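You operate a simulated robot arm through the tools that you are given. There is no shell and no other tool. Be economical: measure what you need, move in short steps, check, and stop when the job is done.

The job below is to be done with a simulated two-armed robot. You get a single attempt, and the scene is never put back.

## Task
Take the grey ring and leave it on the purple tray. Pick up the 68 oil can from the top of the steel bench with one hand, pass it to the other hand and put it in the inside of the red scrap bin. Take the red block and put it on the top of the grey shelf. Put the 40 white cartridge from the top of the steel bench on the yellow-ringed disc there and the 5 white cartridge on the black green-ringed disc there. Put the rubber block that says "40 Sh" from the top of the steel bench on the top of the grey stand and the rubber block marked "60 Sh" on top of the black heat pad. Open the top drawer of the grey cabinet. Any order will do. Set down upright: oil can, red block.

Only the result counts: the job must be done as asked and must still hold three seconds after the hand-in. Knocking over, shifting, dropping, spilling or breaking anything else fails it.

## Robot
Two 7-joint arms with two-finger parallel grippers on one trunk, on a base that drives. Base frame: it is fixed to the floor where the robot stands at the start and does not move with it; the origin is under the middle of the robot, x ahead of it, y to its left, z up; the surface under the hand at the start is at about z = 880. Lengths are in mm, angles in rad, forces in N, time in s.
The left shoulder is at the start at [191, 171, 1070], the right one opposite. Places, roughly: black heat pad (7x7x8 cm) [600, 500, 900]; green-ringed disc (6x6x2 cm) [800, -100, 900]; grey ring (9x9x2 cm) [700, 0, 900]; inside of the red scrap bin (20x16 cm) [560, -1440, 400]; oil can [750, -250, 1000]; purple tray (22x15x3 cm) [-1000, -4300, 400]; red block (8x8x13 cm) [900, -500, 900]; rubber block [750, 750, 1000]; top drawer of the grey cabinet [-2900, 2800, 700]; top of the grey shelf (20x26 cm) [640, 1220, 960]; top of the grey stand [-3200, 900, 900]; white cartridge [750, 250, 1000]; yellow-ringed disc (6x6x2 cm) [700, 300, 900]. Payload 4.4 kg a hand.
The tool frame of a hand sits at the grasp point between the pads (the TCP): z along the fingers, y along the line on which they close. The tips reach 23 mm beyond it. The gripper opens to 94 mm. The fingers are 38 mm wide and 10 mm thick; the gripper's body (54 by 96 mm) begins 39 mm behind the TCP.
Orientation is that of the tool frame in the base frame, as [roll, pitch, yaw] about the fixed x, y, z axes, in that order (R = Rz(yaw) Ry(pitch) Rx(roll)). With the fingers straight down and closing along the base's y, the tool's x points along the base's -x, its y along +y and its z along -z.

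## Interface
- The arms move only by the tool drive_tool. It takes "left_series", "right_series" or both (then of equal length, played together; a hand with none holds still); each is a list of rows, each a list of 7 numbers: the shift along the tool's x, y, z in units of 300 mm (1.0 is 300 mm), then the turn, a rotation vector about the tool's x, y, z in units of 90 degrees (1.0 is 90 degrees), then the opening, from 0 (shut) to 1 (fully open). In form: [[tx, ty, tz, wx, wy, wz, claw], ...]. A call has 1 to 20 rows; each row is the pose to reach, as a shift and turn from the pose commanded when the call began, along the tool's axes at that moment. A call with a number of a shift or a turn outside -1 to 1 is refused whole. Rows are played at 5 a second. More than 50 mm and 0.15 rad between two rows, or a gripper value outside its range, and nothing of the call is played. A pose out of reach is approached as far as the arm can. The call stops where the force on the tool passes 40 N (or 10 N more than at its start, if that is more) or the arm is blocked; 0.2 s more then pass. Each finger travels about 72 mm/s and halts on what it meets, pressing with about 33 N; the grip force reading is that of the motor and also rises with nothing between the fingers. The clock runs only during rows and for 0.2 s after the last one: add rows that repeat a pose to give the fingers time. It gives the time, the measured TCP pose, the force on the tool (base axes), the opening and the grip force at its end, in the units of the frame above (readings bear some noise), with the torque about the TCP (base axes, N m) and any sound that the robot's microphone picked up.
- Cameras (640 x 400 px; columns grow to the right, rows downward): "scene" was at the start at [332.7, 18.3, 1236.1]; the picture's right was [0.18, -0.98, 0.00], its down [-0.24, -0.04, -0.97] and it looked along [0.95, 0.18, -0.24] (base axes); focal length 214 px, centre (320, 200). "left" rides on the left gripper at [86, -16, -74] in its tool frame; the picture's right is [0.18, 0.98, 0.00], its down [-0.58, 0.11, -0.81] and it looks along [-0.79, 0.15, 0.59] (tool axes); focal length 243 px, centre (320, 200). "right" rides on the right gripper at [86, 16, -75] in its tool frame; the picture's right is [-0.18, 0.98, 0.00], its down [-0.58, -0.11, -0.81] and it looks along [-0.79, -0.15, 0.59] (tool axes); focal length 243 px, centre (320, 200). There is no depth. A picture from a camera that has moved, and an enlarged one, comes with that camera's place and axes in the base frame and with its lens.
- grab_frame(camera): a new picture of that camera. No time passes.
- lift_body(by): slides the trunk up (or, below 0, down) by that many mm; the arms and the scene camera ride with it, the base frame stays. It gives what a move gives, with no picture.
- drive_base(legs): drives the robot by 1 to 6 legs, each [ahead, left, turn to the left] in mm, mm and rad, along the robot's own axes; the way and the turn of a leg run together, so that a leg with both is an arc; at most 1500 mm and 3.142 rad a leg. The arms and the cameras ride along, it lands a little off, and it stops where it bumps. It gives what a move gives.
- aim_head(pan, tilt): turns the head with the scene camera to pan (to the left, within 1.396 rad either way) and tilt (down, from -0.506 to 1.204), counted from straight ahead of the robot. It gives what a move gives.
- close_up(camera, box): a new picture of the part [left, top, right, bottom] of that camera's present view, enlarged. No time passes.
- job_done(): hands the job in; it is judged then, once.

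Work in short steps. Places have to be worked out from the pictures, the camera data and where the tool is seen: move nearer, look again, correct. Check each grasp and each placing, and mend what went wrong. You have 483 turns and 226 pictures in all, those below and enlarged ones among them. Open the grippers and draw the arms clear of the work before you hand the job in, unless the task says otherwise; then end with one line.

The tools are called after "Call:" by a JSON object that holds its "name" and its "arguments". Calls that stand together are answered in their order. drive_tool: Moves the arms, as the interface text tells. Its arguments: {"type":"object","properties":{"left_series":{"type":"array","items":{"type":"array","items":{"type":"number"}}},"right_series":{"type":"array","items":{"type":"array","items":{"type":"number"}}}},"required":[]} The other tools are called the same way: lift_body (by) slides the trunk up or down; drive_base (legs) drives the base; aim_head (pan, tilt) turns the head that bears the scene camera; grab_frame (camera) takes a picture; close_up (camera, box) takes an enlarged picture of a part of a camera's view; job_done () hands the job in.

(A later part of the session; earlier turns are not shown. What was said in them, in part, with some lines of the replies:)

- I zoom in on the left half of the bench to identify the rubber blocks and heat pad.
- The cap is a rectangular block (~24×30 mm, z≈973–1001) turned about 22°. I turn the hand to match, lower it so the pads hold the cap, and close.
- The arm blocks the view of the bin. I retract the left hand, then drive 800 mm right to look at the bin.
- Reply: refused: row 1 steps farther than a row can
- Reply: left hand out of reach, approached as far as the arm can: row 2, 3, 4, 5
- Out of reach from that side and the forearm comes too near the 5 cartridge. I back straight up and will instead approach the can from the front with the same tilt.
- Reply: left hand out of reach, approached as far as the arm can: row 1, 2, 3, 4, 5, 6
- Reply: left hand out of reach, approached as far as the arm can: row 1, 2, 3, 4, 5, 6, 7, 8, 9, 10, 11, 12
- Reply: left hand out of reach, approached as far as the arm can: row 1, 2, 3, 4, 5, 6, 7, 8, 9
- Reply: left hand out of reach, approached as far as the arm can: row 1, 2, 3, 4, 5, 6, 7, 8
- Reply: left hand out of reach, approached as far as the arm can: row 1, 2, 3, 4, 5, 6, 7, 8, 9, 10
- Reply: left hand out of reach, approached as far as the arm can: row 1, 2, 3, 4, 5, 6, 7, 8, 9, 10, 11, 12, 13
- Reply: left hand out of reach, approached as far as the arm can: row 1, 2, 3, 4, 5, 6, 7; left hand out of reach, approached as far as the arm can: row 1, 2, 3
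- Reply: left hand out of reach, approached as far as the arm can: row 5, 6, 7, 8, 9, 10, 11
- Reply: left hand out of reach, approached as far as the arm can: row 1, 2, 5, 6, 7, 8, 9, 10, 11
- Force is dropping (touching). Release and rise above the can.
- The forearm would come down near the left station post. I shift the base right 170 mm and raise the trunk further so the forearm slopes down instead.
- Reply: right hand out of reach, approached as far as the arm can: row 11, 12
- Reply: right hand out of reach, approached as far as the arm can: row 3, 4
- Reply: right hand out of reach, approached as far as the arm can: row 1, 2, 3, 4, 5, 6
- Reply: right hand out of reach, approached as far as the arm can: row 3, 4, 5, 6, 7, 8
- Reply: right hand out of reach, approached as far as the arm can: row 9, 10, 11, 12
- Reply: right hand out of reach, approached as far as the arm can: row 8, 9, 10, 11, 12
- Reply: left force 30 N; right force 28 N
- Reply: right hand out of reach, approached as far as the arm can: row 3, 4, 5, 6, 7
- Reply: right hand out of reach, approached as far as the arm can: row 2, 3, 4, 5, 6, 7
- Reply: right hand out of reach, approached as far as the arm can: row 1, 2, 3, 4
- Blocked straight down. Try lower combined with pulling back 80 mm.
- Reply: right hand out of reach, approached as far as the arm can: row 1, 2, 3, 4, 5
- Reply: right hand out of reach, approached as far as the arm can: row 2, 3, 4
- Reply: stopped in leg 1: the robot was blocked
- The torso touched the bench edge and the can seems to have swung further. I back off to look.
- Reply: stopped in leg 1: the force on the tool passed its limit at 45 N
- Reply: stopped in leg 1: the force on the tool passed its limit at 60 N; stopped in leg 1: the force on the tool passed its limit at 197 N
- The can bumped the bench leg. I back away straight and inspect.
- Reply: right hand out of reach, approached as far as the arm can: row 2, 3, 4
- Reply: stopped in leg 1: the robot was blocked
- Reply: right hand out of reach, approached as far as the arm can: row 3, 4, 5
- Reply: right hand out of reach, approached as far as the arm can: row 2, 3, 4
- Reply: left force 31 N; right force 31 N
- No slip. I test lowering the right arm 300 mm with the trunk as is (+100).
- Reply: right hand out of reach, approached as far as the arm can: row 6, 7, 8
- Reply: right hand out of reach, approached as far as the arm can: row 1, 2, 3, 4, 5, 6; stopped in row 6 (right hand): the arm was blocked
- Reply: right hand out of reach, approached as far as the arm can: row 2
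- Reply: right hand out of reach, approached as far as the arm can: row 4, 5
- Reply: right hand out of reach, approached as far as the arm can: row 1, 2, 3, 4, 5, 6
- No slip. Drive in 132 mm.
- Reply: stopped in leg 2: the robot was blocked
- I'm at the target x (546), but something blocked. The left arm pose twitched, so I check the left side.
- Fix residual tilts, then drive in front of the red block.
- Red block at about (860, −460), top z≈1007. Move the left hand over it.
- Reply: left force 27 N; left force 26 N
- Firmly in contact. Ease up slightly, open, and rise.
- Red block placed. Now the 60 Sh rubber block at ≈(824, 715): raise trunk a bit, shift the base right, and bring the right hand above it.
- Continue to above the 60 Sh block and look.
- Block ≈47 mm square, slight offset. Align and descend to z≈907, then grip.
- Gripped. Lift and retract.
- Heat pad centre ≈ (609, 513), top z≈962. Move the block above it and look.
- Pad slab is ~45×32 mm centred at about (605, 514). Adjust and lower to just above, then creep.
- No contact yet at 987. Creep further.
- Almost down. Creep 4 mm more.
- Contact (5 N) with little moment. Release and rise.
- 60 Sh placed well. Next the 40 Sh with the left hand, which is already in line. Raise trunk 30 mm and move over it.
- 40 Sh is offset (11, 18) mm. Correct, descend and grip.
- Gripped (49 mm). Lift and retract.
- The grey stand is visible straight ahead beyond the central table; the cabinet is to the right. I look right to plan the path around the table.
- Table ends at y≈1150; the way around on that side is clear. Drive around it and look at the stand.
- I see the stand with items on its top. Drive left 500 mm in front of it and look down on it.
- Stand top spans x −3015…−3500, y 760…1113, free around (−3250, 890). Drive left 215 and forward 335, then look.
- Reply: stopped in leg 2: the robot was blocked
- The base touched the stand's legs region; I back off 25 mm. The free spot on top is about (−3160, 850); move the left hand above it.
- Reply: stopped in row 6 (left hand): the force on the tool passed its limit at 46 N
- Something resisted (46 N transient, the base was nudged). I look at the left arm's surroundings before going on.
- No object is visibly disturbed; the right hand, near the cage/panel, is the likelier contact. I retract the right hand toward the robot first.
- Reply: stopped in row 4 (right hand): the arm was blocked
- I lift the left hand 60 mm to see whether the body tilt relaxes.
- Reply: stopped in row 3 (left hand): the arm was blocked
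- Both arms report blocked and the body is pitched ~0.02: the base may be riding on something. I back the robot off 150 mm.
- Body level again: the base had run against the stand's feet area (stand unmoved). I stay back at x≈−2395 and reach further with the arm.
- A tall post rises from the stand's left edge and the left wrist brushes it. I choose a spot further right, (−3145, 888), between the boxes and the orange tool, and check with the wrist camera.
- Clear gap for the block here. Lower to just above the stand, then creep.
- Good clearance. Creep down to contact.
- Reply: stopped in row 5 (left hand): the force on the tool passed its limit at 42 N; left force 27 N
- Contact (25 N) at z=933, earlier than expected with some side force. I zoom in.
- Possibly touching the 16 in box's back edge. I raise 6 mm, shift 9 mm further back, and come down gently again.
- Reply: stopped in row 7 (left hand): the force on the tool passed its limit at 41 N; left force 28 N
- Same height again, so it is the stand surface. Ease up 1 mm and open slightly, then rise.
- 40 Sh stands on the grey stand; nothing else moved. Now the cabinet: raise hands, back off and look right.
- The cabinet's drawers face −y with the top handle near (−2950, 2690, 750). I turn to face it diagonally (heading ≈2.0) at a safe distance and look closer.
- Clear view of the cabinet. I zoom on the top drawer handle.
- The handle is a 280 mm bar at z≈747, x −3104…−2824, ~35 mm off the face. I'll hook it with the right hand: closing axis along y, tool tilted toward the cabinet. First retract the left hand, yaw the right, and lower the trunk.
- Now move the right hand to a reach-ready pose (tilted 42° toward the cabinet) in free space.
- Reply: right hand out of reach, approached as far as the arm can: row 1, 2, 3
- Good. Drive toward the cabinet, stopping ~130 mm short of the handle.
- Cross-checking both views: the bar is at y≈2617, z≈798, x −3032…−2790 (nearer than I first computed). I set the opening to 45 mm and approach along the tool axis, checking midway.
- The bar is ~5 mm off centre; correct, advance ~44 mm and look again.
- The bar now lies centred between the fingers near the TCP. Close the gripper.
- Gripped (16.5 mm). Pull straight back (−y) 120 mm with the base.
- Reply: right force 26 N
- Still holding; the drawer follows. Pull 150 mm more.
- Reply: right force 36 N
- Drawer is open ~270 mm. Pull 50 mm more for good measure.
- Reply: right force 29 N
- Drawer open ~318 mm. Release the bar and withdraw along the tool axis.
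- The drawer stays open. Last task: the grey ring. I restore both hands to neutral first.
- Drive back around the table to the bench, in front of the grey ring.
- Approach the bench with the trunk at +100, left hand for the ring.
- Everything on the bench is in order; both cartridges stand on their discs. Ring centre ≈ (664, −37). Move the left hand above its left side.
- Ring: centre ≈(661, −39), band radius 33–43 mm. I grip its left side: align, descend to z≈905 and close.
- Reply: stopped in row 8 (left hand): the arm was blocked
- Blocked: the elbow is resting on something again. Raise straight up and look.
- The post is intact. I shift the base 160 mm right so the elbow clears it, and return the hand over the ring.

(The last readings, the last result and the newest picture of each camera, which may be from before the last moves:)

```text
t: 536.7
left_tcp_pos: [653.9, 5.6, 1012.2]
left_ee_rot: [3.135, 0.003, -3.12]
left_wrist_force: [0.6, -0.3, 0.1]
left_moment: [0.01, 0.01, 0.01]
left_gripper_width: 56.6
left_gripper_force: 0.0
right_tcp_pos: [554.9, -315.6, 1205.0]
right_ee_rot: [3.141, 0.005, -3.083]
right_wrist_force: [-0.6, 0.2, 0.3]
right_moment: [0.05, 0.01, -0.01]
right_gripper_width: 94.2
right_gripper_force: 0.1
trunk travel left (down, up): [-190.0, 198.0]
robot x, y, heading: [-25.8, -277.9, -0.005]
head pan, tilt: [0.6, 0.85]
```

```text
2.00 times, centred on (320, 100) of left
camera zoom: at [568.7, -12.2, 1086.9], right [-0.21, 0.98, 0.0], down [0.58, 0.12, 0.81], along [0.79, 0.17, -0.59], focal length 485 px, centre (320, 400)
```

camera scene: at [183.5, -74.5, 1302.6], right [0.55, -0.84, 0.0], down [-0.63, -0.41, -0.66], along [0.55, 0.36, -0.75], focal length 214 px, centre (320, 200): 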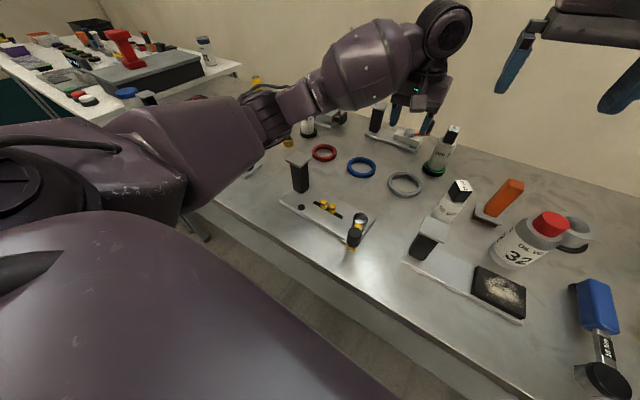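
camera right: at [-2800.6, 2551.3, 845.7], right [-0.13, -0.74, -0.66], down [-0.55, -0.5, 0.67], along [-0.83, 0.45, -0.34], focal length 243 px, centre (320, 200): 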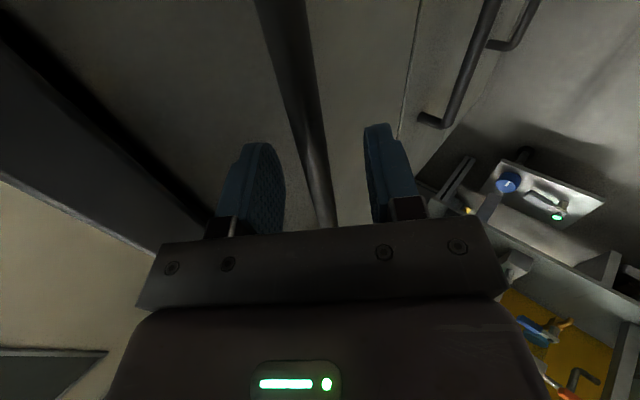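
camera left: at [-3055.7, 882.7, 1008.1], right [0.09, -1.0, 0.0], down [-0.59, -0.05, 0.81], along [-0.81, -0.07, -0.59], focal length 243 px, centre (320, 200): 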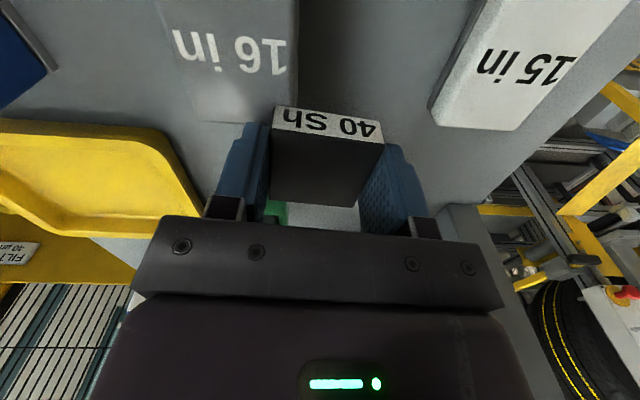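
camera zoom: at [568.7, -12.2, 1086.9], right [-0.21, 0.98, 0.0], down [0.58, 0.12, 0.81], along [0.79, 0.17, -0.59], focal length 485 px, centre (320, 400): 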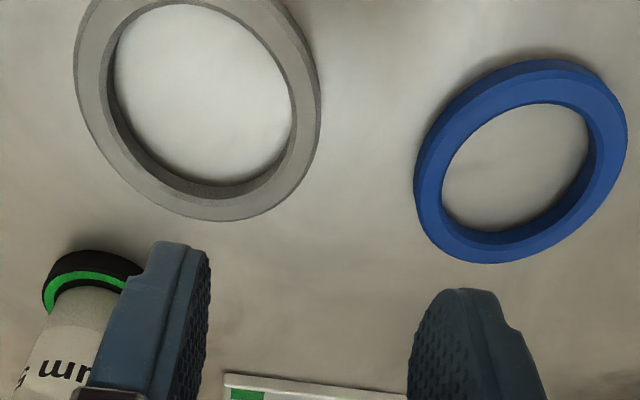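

Ring centre ≈ (656, −39). Correct, descend and grip; I'll watch for body tilt.

Call:
{"name": "drive_tool", "arguments": {"left_series": [[-0.008, -0.028, 0.1, 0, 0, 0, 0.6], [-0.008, -0.028, 0.2, 0, 0, 0, 0.6], [-0.008, -0.028, 0.3, 0, 0, 0, 0.6], [-0.008, -0.028, 0.355, 0, 0, 0, 0.6], [-0.008, -0.028, 0.355, 0, 0, 0, 0.6]]}}

```text
t: 537.9
left_tcp_pos: [659.0, -1.9, 903.2]
left_ee_rot: [3.136, 0.002, -3.118]
left_wrist_force: [8.0, 0.1, 8.4]
left_moment: [-0.29, -0.02, 0.23]
left_gripper_width: 55.9
left_gripper_force: 0.1
right_tcp_pos: [555.7, -315.5, 1203.4]
right_ee_rot: [-3.141, 0.002, -3.082]
right_wrist_force: [0.8, -0.2, 0.0]
right_moment: [0.02, -0.04, -0.01]
right_gripper_width: 94.4
right_gripper_force: 0.1
trunk travel left (down, up): [-190.0, 198.0]
robot x, y, heading: [-22.0, -279.5, 0.001]
head pan, tilt: [0.6, 0.85]
```

Tips just touch the bench (8 N). Raise 2 mm and close.

Call:
{"name": "drive_tool", "arguments": {"left_series": [[0, 0, -0.008, 0, 0, 0, 0.6], [0, 0, -0.008, 0, 0, 0, 0.35], [0, 0, -0.008, 0, 0, 0, 0.1], [0, 0, -0.008, 0, 0, 0, 0], [0, 0, -0.008, 0, 0, 0, 0]]}}

Call:
{"name": "close_up", "arguments": {"camera": "left", "box": [160, 0, 480, 220]}}

```text
t: 539.1
left_tcp_pos: [658.3, -3.1, 907.0]
left_ee_rot: [3.136, 0.002, -3.12]
left_wrist_force: [-0.4, -0.1, -0.6]
left_moment: [0.0, -0.01, -0.01]
left_gripper_width: 12.7
left_gripper_force: 32.9
right_tcp_pos: [555.1, -316.2, 1204.5]
right_ee_rot: [-3.141, 0.003, -3.083]
right_wrist_force: [-0.2, -0.4, 0.8]
right_moment: [-0.02, 0.01, 0.03]
right_gripper_width: 94.1
right_gripper_force: 0.1
trunk travel left (down, up): [-190.0, 198.0]
robot x, y, heading: [-23.8, -276.6, 0.001]
head pan, tilt: [0.6, 0.85]
```

```text
1.82 times, centred on (320, 110) of left
camera zoom: at [572.9, -20.7, 982.9], right [-0.21, 0.98, 0.0], down [0.58, 0.12, 0.81], along [0.79, 0.17, -0.59], focal length 441 px, centre (320, 364)
```

zoom: 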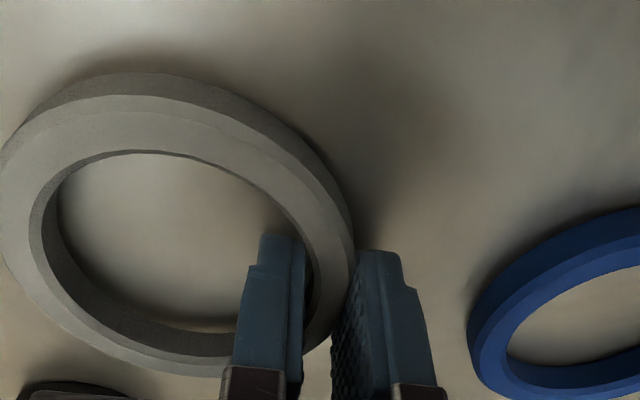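

Ring gripped (12.7 mm). Lift and retract.

Call:
{"name": "drive_tool", "arguments": {"left_series": [[0, 0, -0.06, 0, 0, 0, 0], [0, 0, -0.2, 0, 0, 0, 0], [0, 0, -0.35, 0, 0, 0, 0], [0.08, 0, -0.48, 0, 0, 0, 0], [0.2, 0, -0.58, 0, 0, 0, 0], [0.32, 0, -0.65, 0, 0, 0, 0], [0.4, 0, -0.7, 0, 0, 0, 0]]}}

Call:
{"name": "grab_frame", "arguments": {"camera": "left"}}

```text
t: 540.7
left_tcp_pos: [537.0, -5.2, 1118.1]
left_ee_rot: [3.137, 0.001, -3.121]
left_wrist_force: [-0.6, -0.1, 0.2]
left_moment: [-0.03, -0.02, -0.04]
left_gripper_width: 12.4
left_gripper_force: 32.7
right_tcp_pos: [555.2, -316.7, 1203.9]
right_ee_rot: [3.141, 0.004, -3.082]
right_wrist_force: [-1.1, -0.5, -0.9]
right_moment: [0.0, 0.01, -0.02]
right_gripper_width: 94.1
right_gripper_force: 0.1
trunk travel left (down, up): [-190.0, 198.0]
robot x, y, heading: [-26.7, -275.9, -0.009]
head pan, tilt: [0.6, 0.85]
```

```text
21 pictures are left
camera left: at [451.4, -23.1, 1193.9], right [-0.21, 0.98, 0.0], down [0.58, 0.12, 0.81], along [0.79, 0.17, -0.59], focal length 243 px, centre (320, 200)
```

left: 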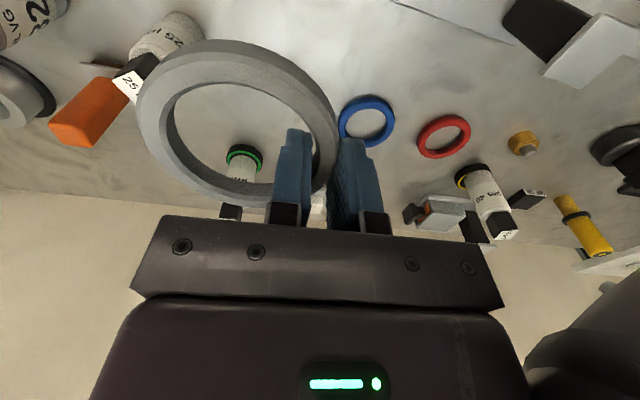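

Ring held level. Drive out and toward the tray area on the right.

Call:
{"name": "drive_base", "arguments": {"legs": [[-620, 0, 0.009], [0, -1450, 0], [0, -750, 0]]}}

Call:
{"name": "aim_head", "arguments": {"pan": -1.3, "tilt": 0.35}}

Call:
{"name": "grab_frame", "arguments": {"camera": "scene"}}

```text
t: 563.2
left_tcp_pos: [-97.7, -2194.4, 1118.7]
left_ee_rot: [3.137, 0.002, -3.118]
left_wrist_force: [0.5, 0.3, -0.2]
left_moment: [0.03, -0.02, 0.04]
left_gripper_width: 11.4
left_gripper_force: 32.9
right_tcp_pos: [-78.8, -2504.7, 1204.2]
right_ee_rot: [-3.142, 0.004, -3.08]
right_wrist_force: [0.7, -0.6, -0.4]
right_moment: [0.0, 0.03, 0.0]
right_gripper_width: 94.2
right_gripper_force: 0.1
trunk travel left (down, up): [-190.0, 198.0]
robot x, y, heading: [-655.7, -2463.0, -0.004]
head pan, tilt: [0.6, 0.85]
```

```text
t: 565.1
left_tcp_pos: [-96.6, -2195.5, 1118.2]
left_ee_rot: [3.136, 0.001, -3.119]
left_wrist_force: [0.0, -0.4, -0.1]
left_moment: [0.03, -0.02, 0.03]
left_gripper_width: 11.5
left_gripper_force: 32.8
right_tcp_pos: [-79.1, -2504.8, 1203.9]
right_ee_rot: [-3.141, 0.003, -3.081]
right_wrist_force: [-0.9, -0.2, 0.3]
right_moment: [0.0, 0.0, 0.01]
right_gripper_width: 94.1
right_gripper_force: 0.1
trunk travel left (down, up): [-190.0, 198.0]
robot x, y, heading: [-659.1, -2466.7, -0.003]
head pan, tilt: [-1.3, 0.351]
```

```text
20 pictures are left
camera scene: at [-493.4, -2555.2, 1346.3], right [-0.96, -0.26, 0.0], down [-0.09, 0.33, -0.94], along [0.25, -0.91, -0.34], focal length 214 px, centre (320, 200)
```

scene: 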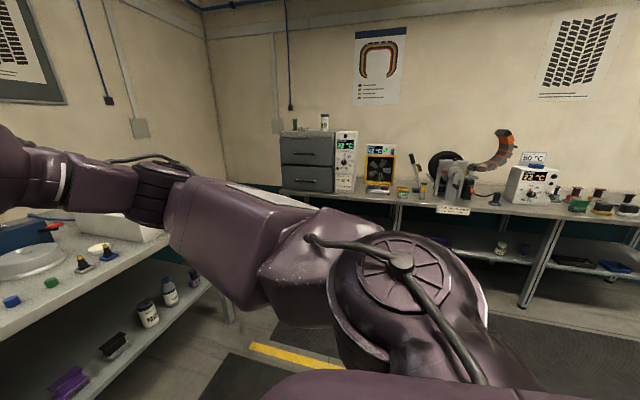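

The tray is on the lower shelf of the far bench. Turn to face it and move closer for a look.

Call:
{"name": "drive_base", "arguments": {"legs": [[0, 0, -1.568], [350, 500, 0]]}}

```text
t: 573.8
left_tcp_pos: [122.4, -3370.3, 1117.3]
left_ee_rot: [3.134, 0.001, 1.597]
left_wrist_force: [0.1, 0.0, -0.4]
left_moment: [-0.01, -0.01, 0.01]
left_gripper_width: 11.4
left_gripper_force: 32.5
right_tcp_pos: [-189.0, -3389.8, 1205.2]
right_ee_rot: [3.141, 0.005, 1.635]
right_wrist_force: [0.0, 0.6, 0.0]
right_moment: [-0.01, -0.02, -0.01]
right_gripper_width: 93.9
right_gripper_force: 0.0
trunk travel left (down, up): [-190.0, 198.0]
robot x, y, heading: [-153.7, -2806.3, -1.571]
head pan, tilt: [-1.3, 0.351]
```

I went the wrong way sideways; move right 950 mm and look at the tray.

Call:
{"name": "drive_base", "arguments": {"legs": [[0, -950, 0]]}}

Call:
{"name": "aim_head", "arguments": {"pan": 0.05, "tilt": 0.6}}

Call:
{"name": "grab_frame", "arguments": {"camera": "scene"}}

```text
t: 579.8
left_tcp_pos: [-566.9, -3372.5, 1118.4]
left_ee_rot: [3.137, -0.001, 1.593]
left_wrist_force: [0.4, -0.3, 0.0]
left_moment: [-0.04, -0.01, 0.01]
left_gripper_width: 11.3
left_gripper_force: 32.8
right_tcp_pos: [-877.5, -3391.3, 1205.0]
right_ee_rot: [-3.14, 0.003, 1.631]
right_wrist_force: [0.5, 0.6, -0.4]
right_moment: [-0.01, 0.03, 0.0]
right_gripper_width: 93.7
right_gripper_force: 0.1
trunk travel left (down, up): [-190.0, 198.0]
robot x, y, heading: [-840.7, -2813.1, -1.579]
head pan, tilt: [-1.3, 0.351]
stopped in leg 1: the robot was blocked; the commanded pose is now the measured one
```

```text
t: 581.3
left_tcp_pos: [-568.1, -3372.5, 1117.7]
left_ee_rot: [3.136, 0.002, 1.592]
left_wrist_force: [-0.3, -0.8, -1.3]
left_moment: [0.0, -0.04, 0.01]
left_gripper_width: 11.6
left_gripper_force: 33.0
right_tcp_pos: [-879.5, -3389.3, 1204.6]
right_ee_rot: [3.14, 0.004, 1.63]
right_wrist_force: [-0.7, -0.1, 0.4]
right_moment: [0.01, -0.01, 0.02]
right_gripper_width: 93.9
right_gripper_force: 0.0
trunk travel left (down, up): [-190.0, 198.0]
robot x, y, heading: [-843.4, -2811.5, -1.572]
head pan, tilt: [0.051, 0.6]
```

```text
19 pictures are left
camera scene: at [-834.1, -3036.5, 1323.5], right [-1.0, -0.05, 0.0], down [-0.03, 0.56, -0.83], along [0.04, -0.82, -0.56], focal length 214 px, centre (320, 200)
```

scene: 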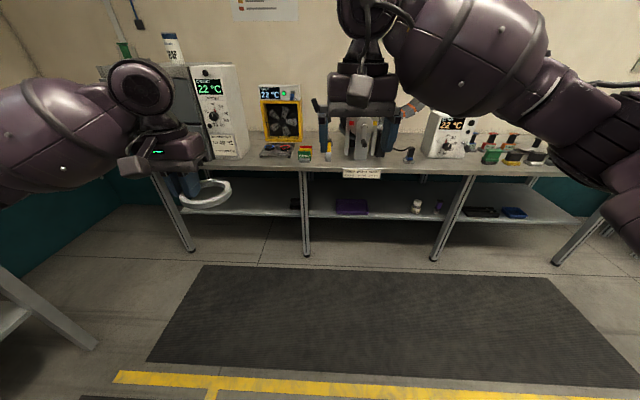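

Tray at ≈(−990, −4290), deep under the far bench (edge y≈−3950, shelf z≈400). I step left off the contact and test the left arm's low forward reach in free air: extend first, then lower the trunk.

Call:
{"name": "drive_base", "arguments": {"legs": [[0, 60, 0]]}}

Call:
{"name": "drive_tool", "arguments": {"left_series": [[-0.1, 0, 0.1, 0, 0, 0, 0], [-0.2, 0, 0.2, 0, 0, 0, 0], [-0.3, 0, 0.3, 0, 0, 0, 0], [-0.4, 0, 0.4, 0, 0, 0, 0], [-0.4, 0, 0.4, 0, 0, 0, 0]], "right_series": [[0, 0, -0.05, 0, 0, 0, 1], [0, 0, -0.1, 0, 0, 0, 1], [0, 0, -0.15, 0, 0, 0, 1], [0, 0, -0.2, 0, 0, 0, 1], [0, 0, -0.2, 0, 0, 0, 1]]}}

Call:
{"name": "lift_body", "arguments": {"by": -90}}

Call:
{"name": "lift_body", "arguments": {"by": -90}}

```text
t: 582.5
left_tcp_pos: [-509.9, -3372.9, 1117.6]
left_ee_rot: [3.137, 0.001, 1.589]
left_wrist_force: [-0.1, -0.3, -0.8]
left_moment: [-0.02, 0.02, -0.03]
left_gripper_width: 11.4
left_gripper_force: 32.7
right_tcp_pos: [-820.6, -3390.5, 1204.5]
right_ee_rot: [-3.14, 0.005, 1.629]
right_wrist_force: [0.8, 0.4, -0.1]
right_moment: [-0.02, -0.01, 0.0]
right_gripper_width: 93.9
right_gripper_force: 0.1
trunk travel left (down, up): [-190.0, 198.0]
robot x, y, heading: [-779.4, -2809.9, -1.579]
head pan, tilt: [0.051, 0.6]
```

```text
t: 583.7
left_tcp_pos: [-508.8, -3492.3, 998.0]
left_ee_rot: [3.137, 0.004, 1.589]
left_wrist_force: [-0.5, -0.1, -0.4]
left_moment: [-0.07, 0.03, -0.01]
left_gripper_width: 11.2
left_gripper_force: 32.9
right_tcp_pos: [-822.4, -3390.5, 1264.9]
right_ee_rot: [-3.141, 0.005, 1.626]
right_wrist_force: [-0.5, 0.0, 0.9]
right_moment: [0.02, 0.01, -0.02]
right_gripper_width: 94.1
right_gripper_force: 0.0
trunk travel left (down, up): [-190.0, 198.0]
robot x, y, heading: [-778.7, -2815.0, -1.572]
head pan, tilt: [0.051, 0.6]
```

```text
t: 585.0
left_tcp_pos: [-506.8, -3493.1, 910.5]
left_ee_rot: [3.136, 0.005, 1.589]
left_wrist_force: [0.1, 0.6, 0.1]
left_moment: [-0.06, 0.03, 0.0]
left_gripper_width: 11.4
left_gripper_force: 32.7
right_tcp_pos: [-821.9, -3389.1, 1177.9]
right_ee_rot: [3.14, 0.008, 1.628]
right_wrist_force: [1.2, 1.1, 1.0]
right_moment: [-0.02, 0.01, -0.02]
right_gripper_width: 94.2
right_gripper_force: 0.1
trunk travel left (down, up): [-100.0, 288.0]
robot x, y, heading: [-780.9, -2810.5, -1.576]
head pan, tilt: [0.051, 0.6]
```

```text
t: 586.2
left_tcp_pos: [-506.8, -3492.6, 819.7]
left_ee_rot: [3.136, 0.006, 1.592]
left_wrist_force: [-0.2, 0.3, 0.3]
left_moment: [-0.01, 0.0, 0.0]
left_gripper_width: 11.1
left_gripper_force: 32.6
right_tcp_pos: [-820.9, -3388.5, 1086.4]
right_ee_rot: [3.141, 0.008, 1.629]
right_wrist_force: [0.1, 0.2, 1.0]
right_moment: [0.02, -0.02, -0.02]
right_gripper_width: 93.9
right_gripper_force: 0.1
trunk travel left (down, up): [-10.0, 378.0]
robot x, y, heading: [-782.3, -2813.0, -1.579]
head pan, tilt: [0.051, 0.6]
```

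Clean. Now lower the left hand 290 mm with a vertical tool.

Call:
{"name": "drive_tool", "arguments": {"left_series": [[0, 0, 0.14, 0, 0, 0, 0], [0, 0, 0.28, 0, 0, 0, 0], [0, 0, 0.42, 0, 0, 0, 0], [0, 0, 0.56, 0, 0, 0, 0], [0, 0, 0.7, 0, 0, 0, 0], [0, 0, 0.84, 0, 0, 0, 0], [0, 0, 0.97, 0, 0, 0, 0], [0, 0, 0.97, 0, 0, 0, 0]]}}

```text
t: 588.0
left_tcp_pos: [-506.2, -3493.4, 525.6]
left_ee_rot: [3.135, 0.003, 1.589]
left_wrist_force: [0.5, 0.2, 0.8]
left_moment: [0.0, 0.0, 0.02]
left_gripper_width: 11.3
left_gripper_force: 33.0
right_tcp_pos: [-821.3, -3389.6, 1085.4]
right_ee_rot: [3.141, 0.003, 1.63]
right_wrist_force: [0.0, 0.1, -0.1]
right_moment: [-0.01, -0.01, -0.02]
right_gripper_width: 93.8
right_gripper_force: 0.0
trunk travel left (down, up): [-10.0, 378.0]
robot x, y, heading: [-779.8, -2812.3, -1.577]
head pan, tilt: [0.051, 0.6]
```

Works without limits. Probe z≈440 and 70 mm further forward.

Call:
{"name": "drive_tool", "arguments": {"left_series": [[-0.06, 0, 0.08, 0, 0, 0, 0], [-0.12, 0, 0.16, 0, 0, 0, 0], [-0.18, 0, 0.23, 0, 0, 0, 0], [-0.24, 0, 0.285, 0, 0, 0, 0], [-0.24, 0, 0.285, 0, 0, 0, 0]]}}

Call:
{"name": "aim_head", "arguments": {"pan": 0.6, "tilt": 0.9}}

Call:
{"name": "grab_frame", "arguments": {"camera": "scene"}}

```text
t: 589.2
left_tcp_pos: [-504.5, -3566.5, 440.8]
left_ee_rot: [3.135, 0.002, 1.59]
left_wrist_force: [-0.1, 0.8, 0.0]
left_moment: [0.01, -0.01, -0.01]
left_gripper_width: 11.2
left_gripper_force: 33.1
right_tcp_pos: [-821.4, -3390.4, 1086.1]
right_ee_rot: [-3.141, 0.005, 1.628]
right_wrist_force: [0.7, 0.5, -0.5]
right_moment: [-0.03, -0.01, 0.01]
right_gripper_width: 94.1
right_gripper_force: 0.1
trunk travel left (down, up): [-10.0, 378.0]
robot x, y, heading: [-780.8, -2811.6, -1.576]
head pan, tilt: [0.051, 0.6]
```

```text
t: 590.2
left_tcp_pos: [-503.7, -3566.2, 439.5]
left_ee_rot: [3.138, 0.003, 1.59]
left_wrist_force: [0.1, -0.4, -0.6]
left_moment: [-0.01, -0.01, 0.05]
left_gripper_width: 11.5
left_gripper_force: 32.9
right_tcp_pos: [-822.2, -3389.8, 1084.7]
right_ee_rot: [3.141, 0.002, 1.627]
right_wrist_force: [0.1, 0.0, -0.1]
right_moment: [0.03, -0.04, -0.01]
right_gripper_width: 93.8
right_gripper_force: 0.1
trunk travel left (down, up): [-10.0, 378.0]
robot x, y, heading: [-780.6, -2809.2, -1.578]
head pan, tilt: [0.6, 0.901]
```

```text
18 pictures are left
camera scene: at [-738.7, -3174.2, 1081.0], right [-0.83, -0.56, 0.0], down [-0.44, 0.65, -0.62], along [0.35, -0.52, -0.78], focal length 214 px, centre (320, 200)
```

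scene: 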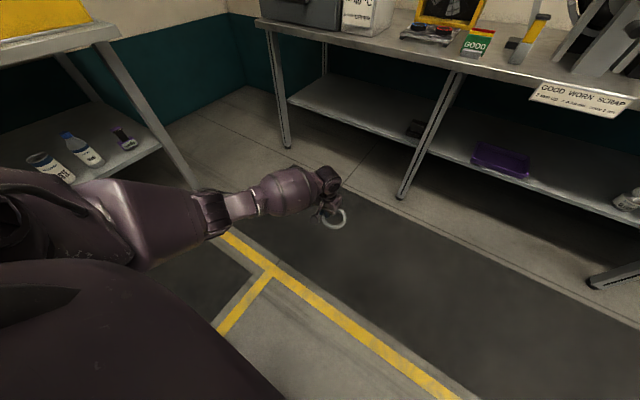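

Excellent reach (z=440 at 757 ahead). Since a sign plate overhangs the bench edge, I want to stay further back; test 65 mm more forward at z≈475.

Call:
{"name": "drive_tool", "arguments": {"left_series": [[0, 0, -0.1, 0, 0, 0, 0], [-0.07, -0.05, -0.12, 0, 0, 0, 0], [-0.14, -0.1, -0.12, 0, 0, 0, 0], [-0.22, -0.15, -0.12, 0, 0, 0, 0], [-0.22, -0.2, -0.12, 0, 0, 0, 0]]}}

```text
t: 591.4
left_tcp_pos: [-562.2, -3630.9, 479.4]
left_ee_rot: [3.137, 0.002, 1.589]
left_wrist_force: [0.4, -0.4, 0.3]
left_moment: [-0.03, 0.05, -0.03]
left_gripper_width: 11.3
left_gripper_force: 32.7
right_tcp_pos: [-821.6, -3390.5, 1084.3]
right_ee_rot: [-3.141, 0.003, 1.629]
right_wrist_force: [-0.9, -0.1, 0.3]
right_moment: [0.01, 0.01, 0.01]
right_gripper_width: 93.8
right_gripper_force: 0.0
trunk travel left (down, up): [-10.0, 378.0]
robot x, y, heading: [-782.1, -2807.8, -1.57]
head pan, tilt: [0.6, 0.901]
```

Reach is fine (823 ahead at z=479). Retract the right hand and check what's on the robot's right.

Call:
{"name": "drive_tool", "arguments": {"right_series": [[0.1, 0, -0.08, 0, 0, 0, 1], [0.2, 0, -0.16, 0, 0, 0, 1], [0.3, 0, -0.24, 0, 0, 0, 1], [0.35, 0, -0.36, 0, 0, 0, 1]]}}

Call:
{"name": "aim_head", "arguments": {"pan": -1.1, "tilt": 0.6}}

Call:
{"name": "grab_frame", "arguments": {"camera": "scene"}}

```text
t: 592.4
left_tcp_pos: [-562.6, -3631.0, 480.7]
left_ee_rot: [3.137, 0.004, 1.589]
left_wrist_force: [-0.7, 0.6, 0.2]
left_moment: [0.01, -0.05, 0.0]
left_gripper_width: 11.3
left_gripper_force: 33.0
right_tcp_pos: [-826.3, -3283.1, 1194.9]
right_ee_rot: [-3.14, 0.003, 1.629]
right_wrist_force: [-0.1, -0.7, -0.6]
right_moment: [-0.02, 0.01, -0.03]
right_gripper_width: 94.0
right_gripper_force: 0.0
trunk travel left (down, up): [-10.0, 378.0]
robot x, y, heading: [-778.7, -2812.1, -1.575]
head pan, tilt: [0.6, 0.901]
```

```text
t: 594.1
left_tcp_pos: [-563.4, -3629.4, 478.0]
left_ee_rot: [3.136, 0.001, 1.59]
left_wrist_force: [0.2, 0.5, -0.3]
left_moment: [-0.01, 0.01, 0.01]
left_gripper_width: 11.1
left_gripper_force: 33.0
right_tcp_pos: [-825.3, -3285.6, 1193.5]
right_ee_rot: [3.141, 0.002, 1.629]
right_wrist_force: [0.6, 0.9, -0.3]
right_moment: [-0.02, -0.03, -0.01]
right_gripper_width: 94.1
right_gripper_force: 0.0
trunk travel left (down, up): [-10.0, 378.0]
robot x, y, heading: [-785.5, -2810.3, -1.574]
head pan, tilt: [-1.1, 0.6]
```

```text
17 pictures are left
camera scene: at [-859.9, -3151.3, 1105.7], right [-0.45, 0.89, 0.0], down [0.5, 0.25, -0.82], along [-0.74, -0.37, -0.57], focal length 214 px, centre (320, 200)
```

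scene: 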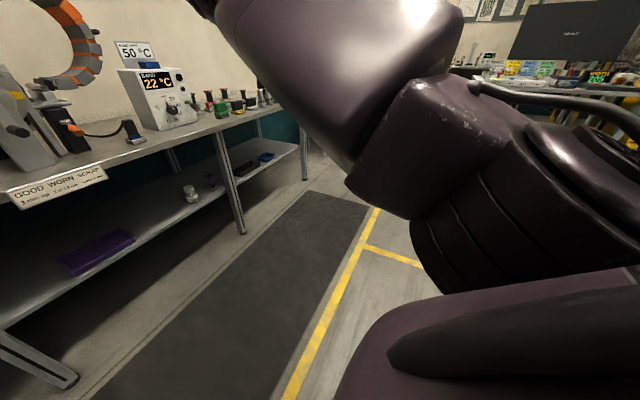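

The aisle is clear. To keep the left upper arm away from the sign plate I'd approach from further right with the hand well to the left; test that pose (hand 420 mm left of centre).

Call:
{"name": "drive_tool", "arguments": {"left_series": [[0, 0.14, 0, 0, 0, 0, 0], [0, 0.28, 0, 0, 0, 0, 0], [0, 0.42, 0, 0, 0, 0, 0], [0, 0.56, 0, 0, 0, 0, 0], [0, 0.66, 0, 0, 0, 0, 0], [0, 0.66, 0, 0, 0, 0, 0]]}}

Call:
{"name": "aim_head", "arguments": {"pan": 0.7, "tilt": 0.9}}

Call:
{"name": "grab_frame", "arguments": {"camera": "scene"}}

```text
t: 595.5
left_tcp_pos: [-363.3, -3628.0, 478.3]
left_ee_rot: [3.136, 0.001, 1.589]
left_wrist_force: [-0.3, 0.5, -0.8]
left_moment: [0.01, 0.0, 0.02]
left_gripper_width: 11.3
left_gripper_force: 33.0
right_tcp_pos: [-823.4, -3284.9, 1193.5]
right_ee_rot: [3.14, 0.004, 1.63]
right_wrist_force: [0.5, 0.5, 0.5]
right_moment: [0.01, -0.03, -0.01]
right_gripper_width: 93.7
right_gripper_force: 0.1
trunk travel left (down, up): [-10.0, 378.0]
robot x, y, heading: [-779.4, -2810.0, -1.572]
head pan, tilt: [-1.1, 0.6]
```

```text
t: 597.3
left_tcp_pos: [-363.1, -3628.5, 477.9]
left_ee_rot: [3.137, 0.001, 1.591]
left_wrist_force: [-0.2, 0.0, -0.5]
left_moment: [0.01, 0.0, 0.02]
left_gripper_width: 11.4
left_gripper_force: 33.4
right_tcp_pos: [-824.1, -3285.1, 1194.5]
right_ee_rot: [3.141, 0.003, 1.629]
right_wrist_force: [0.1, -0.6, 1.4]
right_moment: [0.02, -0.01, -0.01]
right_gripper_width: 94.1
right_gripper_force: 0.0
trunk travel left (down, up): [-10.0, 378.0]
robot x, y, heading: [-783.1, -2810.7, -1.577]
head pan, tilt: [0.7, 0.901]
```

```text
16 pictures are left
camera scene: at [-732.7, -3169.7, 1081.0], right [-0.77, -0.64, 0.0], down [-0.5, 0.6, -0.62], along [0.4, -0.48, -0.78], focal length 214 px, centre (320, 200)
```

scene: 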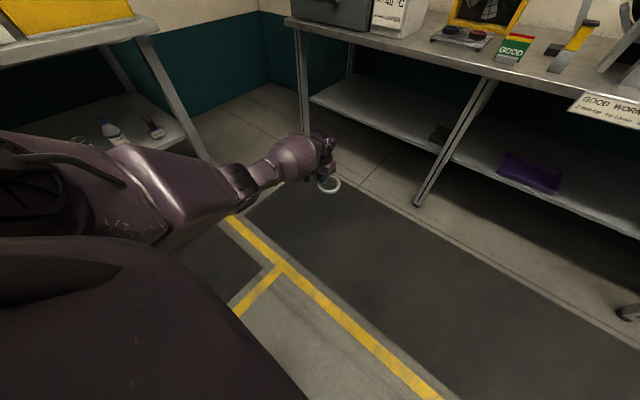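

Good: elbow stays close behind the hand. Drive: 150 forward, then 667 right.

Call:
{"name": "drive_base", "arguments": {"legs": [[150, 0, 0.005], [0, -667, 0]]}}

Call:
{"name": "aim_head", "arguments": {"pan": 0.45, "tilt": 0.75}}

Call:
{"name": "grab_frame", "arguments": {"camera": "scene"}}

```text
t: 600.0
left_tcp_pos: [-421.9, -3776.1, 478.3]
left_ee_rot: [3.135, -0.002, 1.589]
left_wrist_force: [0.2, 0.2, -0.3]
left_moment: [-0.01, 0.01, 0.03]
left_gripper_width: 11.3
left_gripper_force: 32.9
right_tcp_pos: [-884.4, -3432.0, 1193.2]
right_ee_rot: [-3.141, 0.003, 1.627]
right_wrist_force: [-0.4, 1.2, 0.5]
right_moment: [-0.02, 0.05, 0.0]
right_gripper_width: 93.8
right_gripper_force: 0.0
trunk travel left (down, up): [-10.0, 378.0]
robot x, y, heading: [-838.8, -2957.8, -1.575]
head pan, tilt: [0.7, 0.901]
stopped in leg 2: the robot was blocked; the commanded pose is now the measured one
```

```text
t: 600.8
left_tcp_pos: [-422.1, -3774.9, 478.3]
left_ee_rot: [3.136, 0.0, 1.59]
left_wrist_force: [-0.4, -0.6, -0.5]
left_moment: [-0.01, -0.03, 0.0]
left_gripper_width: 11.5
left_gripper_force: 33.9
right_tcp_pos: [-884.9, -3431.3, 1194.6]
right_ee_rot: [-3.14, 0.003, 1.627]
right_wrist_force: [0.0, -0.4, 0.4]
right_moment: [0.01, -0.01, -0.02]
right_gripper_width: 93.6
right_gripper_force: 0.1
trunk travel left (down, up): [-10.0, 378.0]
robot x, y, heading: [-840.9, -2959.1, -1.576]
head pan, tilt: [0.45, 0.75]
```

```text
15 pictures are left
camera scene: at [-805.0, -3333.5, 1092.8], right [-0.9, -0.43, 0.0], down [-0.29, 0.62, -0.73], along [0.31, -0.66, -0.68], focal length 214 px, centre (320, 200)
```

scene: 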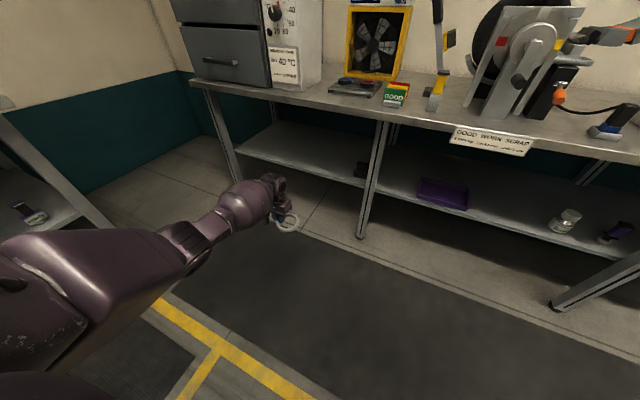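

Still blocked by something beside the robot's rear right. I retract the left hand and go further forward before moving right.

Call:
{"name": "drive_base", "arguments": {"legs": [[0, 40, 0]]}}

Call:
{"name": "drive_tool", "arguments": {"left_series": [[0.14, 0, -0.04, 0, 0, 0, 0], [0.28, 0, -0.08, 0, 0, 0, 0], [0.42, 0, -0.12, 0, 0, 0, 0], [0.56, 0, -0.16, 0, 0, 0, 0], [0.66, -0.05, -0.2, 0, 0, 0, 0], [0.66, -0.05, -0.2, 0, 0, 0, 0]]}}

Call:
{"name": "drive_base", "arguments": {"legs": [[200, 0, 0.004]]}}

Call:
{"name": "drive_base", "arguments": {"legs": [[0, -640, 0]]}}

```text
t: 601.9
left_tcp_pos: [-382.5, -3775.0, 476.7]
left_ee_rot: [3.138, -0.001, 1.589]
left_wrist_force: [-0.4, -0.7, -1.3]
left_moment: [-0.01, -0.02, -0.02]
left_gripper_width: 11.5
left_gripper_force: 32.7
right_tcp_pos: [-846.3, -3432.7, 1192.9]
right_ee_rot: [3.141, 0.004, 1.626]
right_wrist_force: [0.2, 0.2, -0.6]
right_moment: [0.01, 0.0, -0.03]
right_gripper_width: 93.8
right_gripper_force: 0.0
trunk travel left (down, up): [-10.0, 378.0]
robot x, y, heading: [-803.4, -2957.3, -1.578]
head pan, tilt: [0.45, 0.75]
```

```text
t: 603.2
left_tcp_pos: [-402.1, -3575.6, 537.9]
left_ee_rot: [3.135, 0.001, 1.59]
left_wrist_force: [0.2, 0.3, -0.5]
left_moment: [-0.01, -0.02, 0.0]
left_gripper_width: 11.4
left_gripper_force: 33.2
right_tcp_pos: [-846.8, -3432.4, 1193.6]
right_ee_rot: [3.141, 0.003, 1.627]
right_wrist_force: [0.8, -0.6, -0.2]
right_moment: [-0.02, -0.03, -0.01]
right_gripper_width: 93.6
right_gripper_force: 0.1
trunk travel left (down, up): [-10.0, 378.0]
robot x, y, heading: [-803.3, -2960.2, -1.579]
head pan, tilt: [0.45, 0.75]
```

```text
t: 604.8
left_tcp_pos: [-402.2, -3773.0, 537.0]
left_ee_rot: [3.137, -0.001, 1.592]
left_wrist_force: [-0.2, 0.6, 0.7]
left_moment: [-0.04, 0.0, -0.01]
left_gripper_width: 11.3
left_gripper_force: 32.7
right_tcp_pos: [-846.3, -3631.0, 1192.8]
right_ee_rot: [3.141, 0.002, 1.629]
right_wrist_force: [-0.2, 0.1, -0.8]
right_moment: [-0.01, 0.03, -0.01]
right_gripper_width: 93.9
right_gripper_force: 0.1
trunk travel left (down, up): [-10.0, 378.0]
robot x, y, heading: [-803.4, -3159.2, -1.577]
head pan, tilt: [0.45, 0.75]
```

```text
t: 611.0
left_tcp_pos: [-1039.8, -3769.3, 537.8]
left_ee_rot: [3.137, -0.001, 1.606]
left_wrist_force: [-0.1, -0.8, -0.2]
left_moment: [-0.02, -0.04, 0.03]
left_gripper_width: 11.3
left_gripper_force: 33.4
right_tcp_pos: [-1484.9, -3630.2, 1193.3]
right_ee_rot: [3.141, 0.003, 1.641]
right_wrist_force: [-0.2, -0.6, -0.5]
right_moment: [0.02, 0.01, -0.01]
right_gripper_width: 94.0
right_gripper_force: 0.1
trunk travel left (down, up): [-10.0, 378.0]
robot x, y, heading: [-1447.5, -3158.3, -1.562]
head pan, tilt: [0.45, 0.75]
```

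In position laterally. Extend the left hand forward under the bench edge at z≈490, shifting 40 mm left.

Call:
{"name": "drive_tool", "arguments": {"left_series": [[-0.13, 0.02, 0.03, 0, 0, 0, 0], [-0.26, 0.05, 0.06, 0, 0, 0, 0], [-0.39, 0.08, 0.09, 0, 0, 0, 0], [-0.52, 0.11, 0.13, 0, 0, 0, 0], [-0.66, 0.133, 0.16, 0, 0, 0, 0], [-0.66, 0.133, 0.16, 0, 0, 0, 0]]}}

Call:
{"name": "grab_frame", "arguments": {"camera": "left"}}

Call:
{"name": "grab_frame", "arguments": {"camera": "scene"}}

```text
t: 612.4
left_tcp_pos: [-990.3, -3965.5, 489.1]
left_ee_rot: [3.136, 0.001, 1.603]
left_wrist_force: [-0.4, -0.2, 0.0]
left_moment: [-0.02, 0.01, 0.0]
left_gripper_width: 11.4
left_gripper_force: 33.2
right_tcp_pos: [-1484.0, -3631.4, 1193.1]
right_ee_rot: [-3.141, 0.004, 1.64]
right_wrist_force: [0.1, -0.4, -0.3]
right_moment: [0.0, -0.01, -0.06]
right_gripper_width: 93.8
right_gripper_force: 0.0
trunk travel left (down, up): [-10.0, 378.0]
robot x, y, heading: [-1444.1, -3158.3, -1.561]
head pan, tilt: [0.45, 0.75]
```

```text
14 pictures are left
camera left: at [-1009.9, -3879.9, 564.3], right [0.98, 0.22, 0.01], down [0.12, -0.58, 0.81], along [0.18, -0.79, -0.59], focal length 243 px, centre (320, 200)
```

left: 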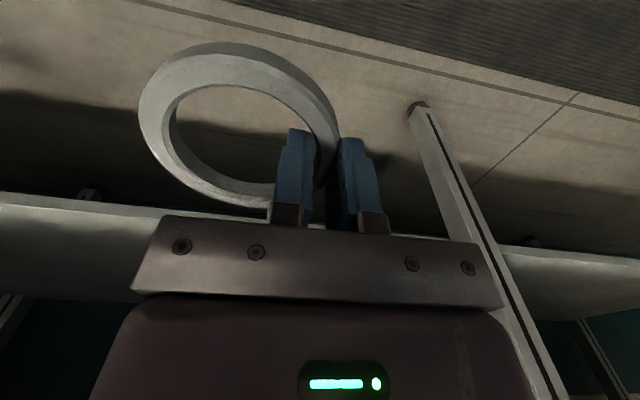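

```text
13 pictures are left
camera scene: at [-1405.9, -3531.9, 1092.9], right [-0.9, -0.44, 0.0], down [-0.3, 0.61, -0.73], along [0.32, -0.66, -0.68], focal length 214 px, centre (320, 200)
```

scene: 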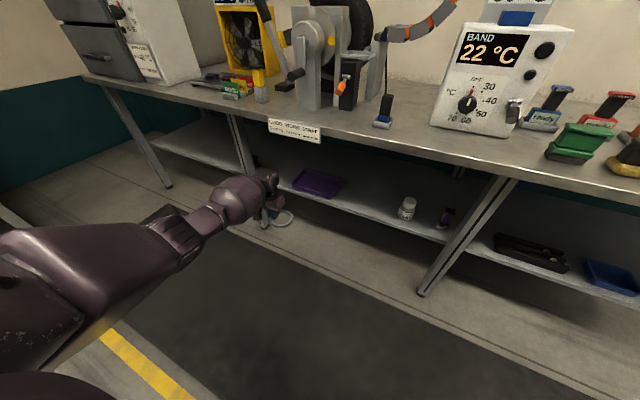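

Clear. Drive forward 200 mm, then check.

Call:
{"name": "drive_base", "arguments": {"legs": [[200, 0, 0]]}}

Call:
{"name": "grab_frame", "arguments": {"camera": "left"}}

```text
t: 613.9
left_tcp_pos: [-992.5, -4164.7, 489.3]
left_ee_rot: [3.134, -0.002, 1.602]
left_wrist_force: [-0.5, -0.3, -0.2]
left_moment: [-0.01, -0.02, 0.02]
left_gripper_width: 11.3
left_gripper_force: 33.3
right_tcp_pos: [-1485.1, -3828.4, 1193.0]
right_ee_rot: [-3.141, 0.004, 1.638]
right_wrist_force: [-0.4, 0.3, -0.3]
right_moment: [0.01, 0.02, -0.01]
right_gripper_width: 94.0
right_gripper_force: 0.0
trunk travel left (down, up): [-10.0, 378.0]
robot x, y, heading: [-1443.7, -3353.3, -1.568]
head pan, tilt: [0.45, 0.75]
```

```text
12 pictures are left
camera left: at [-1011.2, -4077.8, 563.9], right [0.98, 0.21, 0.01], down [0.12, -0.58, 0.81], along [0.17, -0.79, -0.59], focal length 243 px, centre (320, 200)
```

left: 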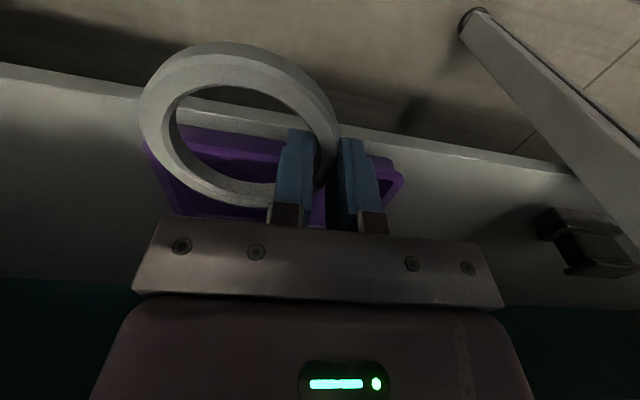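

The tray is ahead: centre ≈(−1019, −4305), rim z≈400. Drive 130 mm further and lower toward it.

Call:
{"name": "drive_base", "arguments": {"legs": [[130, 8, 0]]}}

Call:
{"name": "drive_tool", "arguments": {"left_series": [[0, 0, 0.05, 0, 0, 0, 0], [0, 0, 0.11, 0, 0, 0, 0], [0, 0, 0.16, 0, 0, 0, 0], [0, 0, 0.16, 0, 0, 0, 0]]}}

Call:
{"name": "grab_frame", "arguments": {"camera": "left"}}

```text
t: 615.2
left_tcp_pos: [-984.3, -4295.0, 487.2]
left_ee_rot: [3.136, -0.003, 1.601]
left_wrist_force: [0.0, -0.9, -0.5]
left_moment: [-0.01, -0.02, -0.02]
left_gripper_width: 11.6
left_gripper_force: 33.0
right_tcp_pos: [-1476.5, -3957.5, 1192.0]
right_ee_rot: [3.141, 0.004, 1.637]
right_wrist_force: [-0.6, -0.8, -0.2]
right_moment: [0.02, 0.0, -0.02]
right_gripper_width: 94.0
right_gripper_force: 0.0
trunk travel left (down, up): [-10.0, 378.0]
robot x, y, heading: [-1440.2, -3483.5, -1.567]
head pan, tilt: [0.45, 0.75]
```

```text
t: 616.2
left_tcp_pos: [-985.1, -4295.1, 441.5]
left_ee_rot: [3.137, 0.001, 1.6]
left_wrist_force: [-0.1, 0.0, 0.3]
left_moment: [-0.03, 0.03, -0.01]
left_gripper_width: 11.4
left_gripper_force: 33.1
right_tcp_pos: [-1476.1, -3956.2, 1194.4]
right_ee_rot: [-3.14, 0.003, 1.637]
right_wrist_force: [1.2, 1.3, -0.2]
right_moment: [0.01, 0.0, 0.02]
right_gripper_width: 94.0
right_gripper_force: 0.2
trunk travel left (down, up): [-10.0, 378.0]
robot x, y, heading: [-1436.3, -3483.0, -1.564]
head pan, tilt: [0.45, 0.75]
```

```text
11 pictures are left
camera left: at [-1003.6, -4207.7, 516.2], right [0.98, 0.21, 0.01], down [0.12, -0.58, 0.81], along [0.17, -0.79, -0.59], focal length 243 px, centre (320, 200)
```

left: 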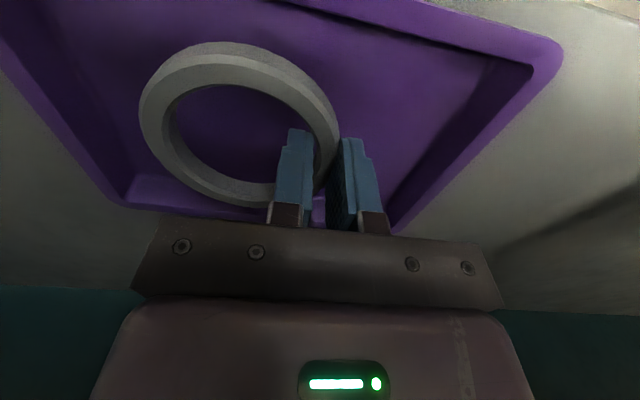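

Ring is over the tray floor. Shift 12 mm further in and lower 28 mm, then creep to contact.

Call:
{"name": "drive_tool", "arguments": {"left_series": [[-0.02, 0, 0.0, 0, 0, 0, 0], [-0.04, 0, 0.03, 0, 0, 0, 0], [-0.04, 0, 0.065, 0, 0, 0, 0], [-0.04, 0, 0.09, 0, 0, 0, 0], [-0.04, 0, 0.09, 0, 0, 0, 0]]}}

Call:
{"name": "drive_tool", "arguments": {"left_series": [[0, 0, 0.008, 0, 0, 0, 0], [0, 0, 0.016, 0, 0, 0, 0], [0, 0, 0.024, 0, 0, 0, 0], [0, 0, 0.024, 0, 0, 0, 0]]}}

```text
t: 617.4
left_tcp_pos: [-983.5, -4306.3, 414.2]
left_ee_rot: [3.134, 0.0, 1.598]
left_wrist_force: [-0.2, 0.4, 0.2]
left_moment: [-0.01, -0.01, -0.01]
left_gripper_width: 11.1
left_gripper_force: 32.6
right_tcp_pos: [-1475.2, -3956.4, 1193.5]
right_ee_rot: [3.141, 0.002, 1.636]
right_wrist_force: [0.4, 0.0, 0.5]
right_moment: [0.03, 0.02, 0.0]
right_gripper_width: 94.1
right_gripper_force: 0.0
trunk travel left (down, up): [-10.0, 378.0]
robot x, y, heading: [-1437.6, -3480.2, -1.571]
head pan, tilt: [0.45, 0.75]
```

```text
t: 617.9
left_tcp_pos: [-981.6, -4302.0, 406.0]
left_ee_rot: [3.134, 0.004, 1.602]
left_wrist_force: [-1.1, -5.8, 15.4]
left_moment: [0.01, 0.02, 0.11]
left_gripper_width: 11.5
left_gripper_force: 32.6
right_tcp_pos: [-1474.9, -3955.0, 1192.4]
right_ee_rot: [3.14, 0.003, 1.642]
right_wrist_force: [-0.4, -0.9, -0.5]
right_moment: [0.0, -0.03, -0.01]
right_gripper_width: 94.0
right_gripper_force: 0.1
trunk travel left (down, up): [-10.0, 378.0]
robot x, y, heading: [-1437.4, -3486.7, -1.569]
head pan, tilt: [0.45, 0.75]
stopped in row 2 (left hand): the force on the tool passed its limit at 71 N (the readings are from after the stop); the commanded pose is now the measured one
```

Contact with the tray floor. Ease up 1.5 mm, open, and lift straight up.

Call:
{"name": "drive_tool", "arguments": {"left_series": [[0, 0, -0.006, 0, 0, 0, 0], [0, 0, -0.006, 0, 0, 0, 0.25], [0, 0, -0.006, 0, 0, 0, 0.42], [0, 0, -0.006, 0, 0, 0, 0.42], [0, 0, -0.08, 0, 0, 0, 0.42], [0, 0, -0.18, 0, 0, 0, 0.42], [0, 0, -0.27, 0, 0, 0, 0.42], [0, 0, -0.27, 0, 0, 0, 0.42]]}}

Call:
{"name": "grab_frame", "arguments": {"camera": "left"}}

```text
t: 619.7
left_tcp_pos: [-984.0, -4302.9, 488.9]
left_ee_rot: [3.137, 0.002, 1.601]
left_wrist_force: [0.3, 0.3, -0.2]
left_moment: [0.02, 0.01, 0.02]
left_gripper_width: 39.6
left_gripper_force: 0.0
right_tcp_pos: [-1475.4, -3956.5, 1192.5]
right_ee_rot: [-3.141, 0.004, 1.639]
right_wrist_force: [0.1, -0.3, -0.2]
right_moment: [0.01, 0.0, 0.01]
right_gripper_width: 93.8
right_gripper_force: 0.1
trunk travel left (down, up): [-10.0, 378.0]
robot x, y, heading: [-1436.4, -3484.9, -1.568]
head pan, tilt: [0.45, 0.75]
```

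```text
10 pictures are left
camera left: at [-1002.7, -4216.2, 565.0], right [0.98, 0.21, 0.01], down [0.12, -0.58, 0.81], along [0.18, -0.79, -0.59], focal length 243 px, centre (320, 200)
```

left: 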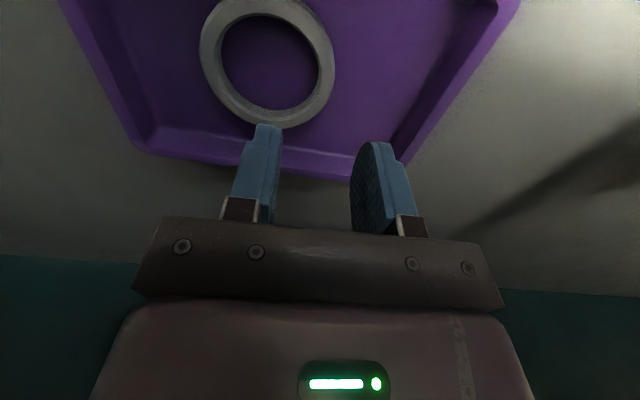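

The ring lies flat on the tray. Back out 320 mm, then retract the left hand.

Call:
{"name": "drive_base", "arguments": {"legs": [[-320, 0, 0]]}}

Call:
{"name": "drive_tool", "arguments": {"left_series": [[0.14, 0, -0.03, 0, 0, 0, 0.42], [0.28, 0, -0.06, 0, 0, 0, 0.42], [0.42, 0, -0.1, 0, 0, 0, 0.42], [0.56, 0, -0.14, 0, 0, 0, 0.6], [0.68, 0, -0.18, 0, 0, 0, 1], [0.68, 0, -0.18, 0, 0, 0, 1]]}}

Call:
{"name": "aim_head", "arguments": {"pan": 0.45, "tilt": 0.7}}

Call:
{"name": "close_up", "arguments": {"camera": "scene", "box": [220, 100, 420, 250]}}

```text
t: 621.8
left_tcp_pos: [-984.4, -3989.7, 490.9]
left_ee_rot: [3.136, 0.003, 1.604]
left_wrist_force: [-1.0, 0.3, 0.2]
left_moment: [-0.06, 0.01, -0.02]
left_gripper_width: 39.5
left_gripper_force: 0.1
right_tcp_pos: [-1476.5, -3644.8, 1193.6]
right_ee_rot: [3.14, 0.006, 1.64]
right_wrist_force: [-0.2, -0.3, 0.0]
right_moment: [-0.03, 0.01, 0.0]
right_gripper_width: 94.0
right_gripper_force: 0.1
trunk travel left (down, up): [-10.0, 378.0]
robot x, y, heading: [-1438.6, -3173.1, -1.56]
head pan, tilt: [0.45, 0.75]
```

```text
t: 623.2
left_tcp_pos: [-991.5, -3784.6, 540.6]
left_ee_rot: [3.135, 0.002, 1.604]
left_wrist_force: [-0.6, -0.3, -0.1]
left_moment: [-0.03, 0.0, -0.03]
left_gripper_width: 94.0
left_gripper_force: 0.1
right_tcp_pos: [-1476.3, -3644.8, 1192.8]
right_ee_rot: [-3.141, 0.004, 1.64]
right_wrist_force: [-0.5, 0.3, 0.7]
right_moment: [0.0, -0.02, 0.01]
right_gripper_width: 93.9
right_gripper_force: 0.0
trunk travel left (down, up): [-10.0, 378.0]
robot x, y, heading: [-1438.6, -3170.6, -1.562]
head pan, tilt: [0.45, 0.75]
```

```text
t: 623.9
left_tcp_pos: [-992.0, -3785.6, 542.2]
left_ee_rot: [3.133, 0.003, 1.604]
left_wrist_force: [-0.6, -0.1, 0.0]
left_moment: [-0.01, -0.02, -0.03]
left_gripper_width: 94.1
left_gripper_force: 0.1
right_tcp_pos: [-1476.9, -3644.7, 1193.0]
right_ee_rot: [3.14, 0.005, 1.641]
right_wrist_force: [0.4, 0.4, 0.1]
right_moment: [0.01, 0.0, 0.0]
right_gripper_width: 94.0
right_gripper_force: 0.0
trunk travel left (down, up): [-10.0, 378.0]
robot x, y, heading: [-1436.0, -3168.7, -1.564]
head pan, tilt: [0.45, 0.7]
```

```text
2.67 times, centred on (320, 175) of scene
camera zoom: at [-1397.5, -3547.2, 1097.1], right [-0.9, -0.44, 0.0], down [-0.28, 0.58, -0.76], along [0.34, -0.69, -0.64], focal length 572 px, centre (320, 267)
```

zoom: 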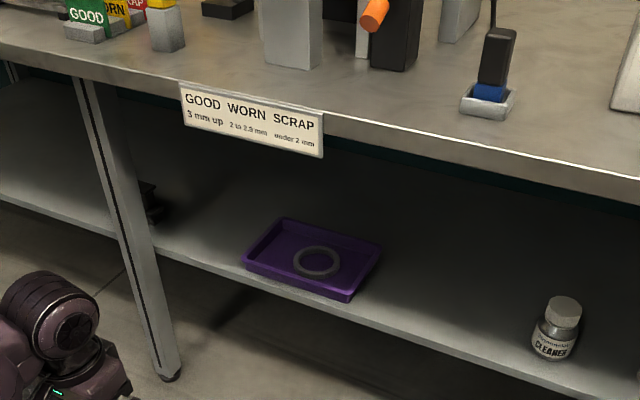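

The ring lies on the purple tray, the grippers are open, and both arms are clear of the work. Every placement was checked by picture as it was made, so I hand in.

Call:
{"name": "job_done", "arguments": {}}

```text
The job is handed in.
```

I carried out every part of the task and checked each placement by picture when it was made; the job is handed in, with the grippers open and the arms clear.
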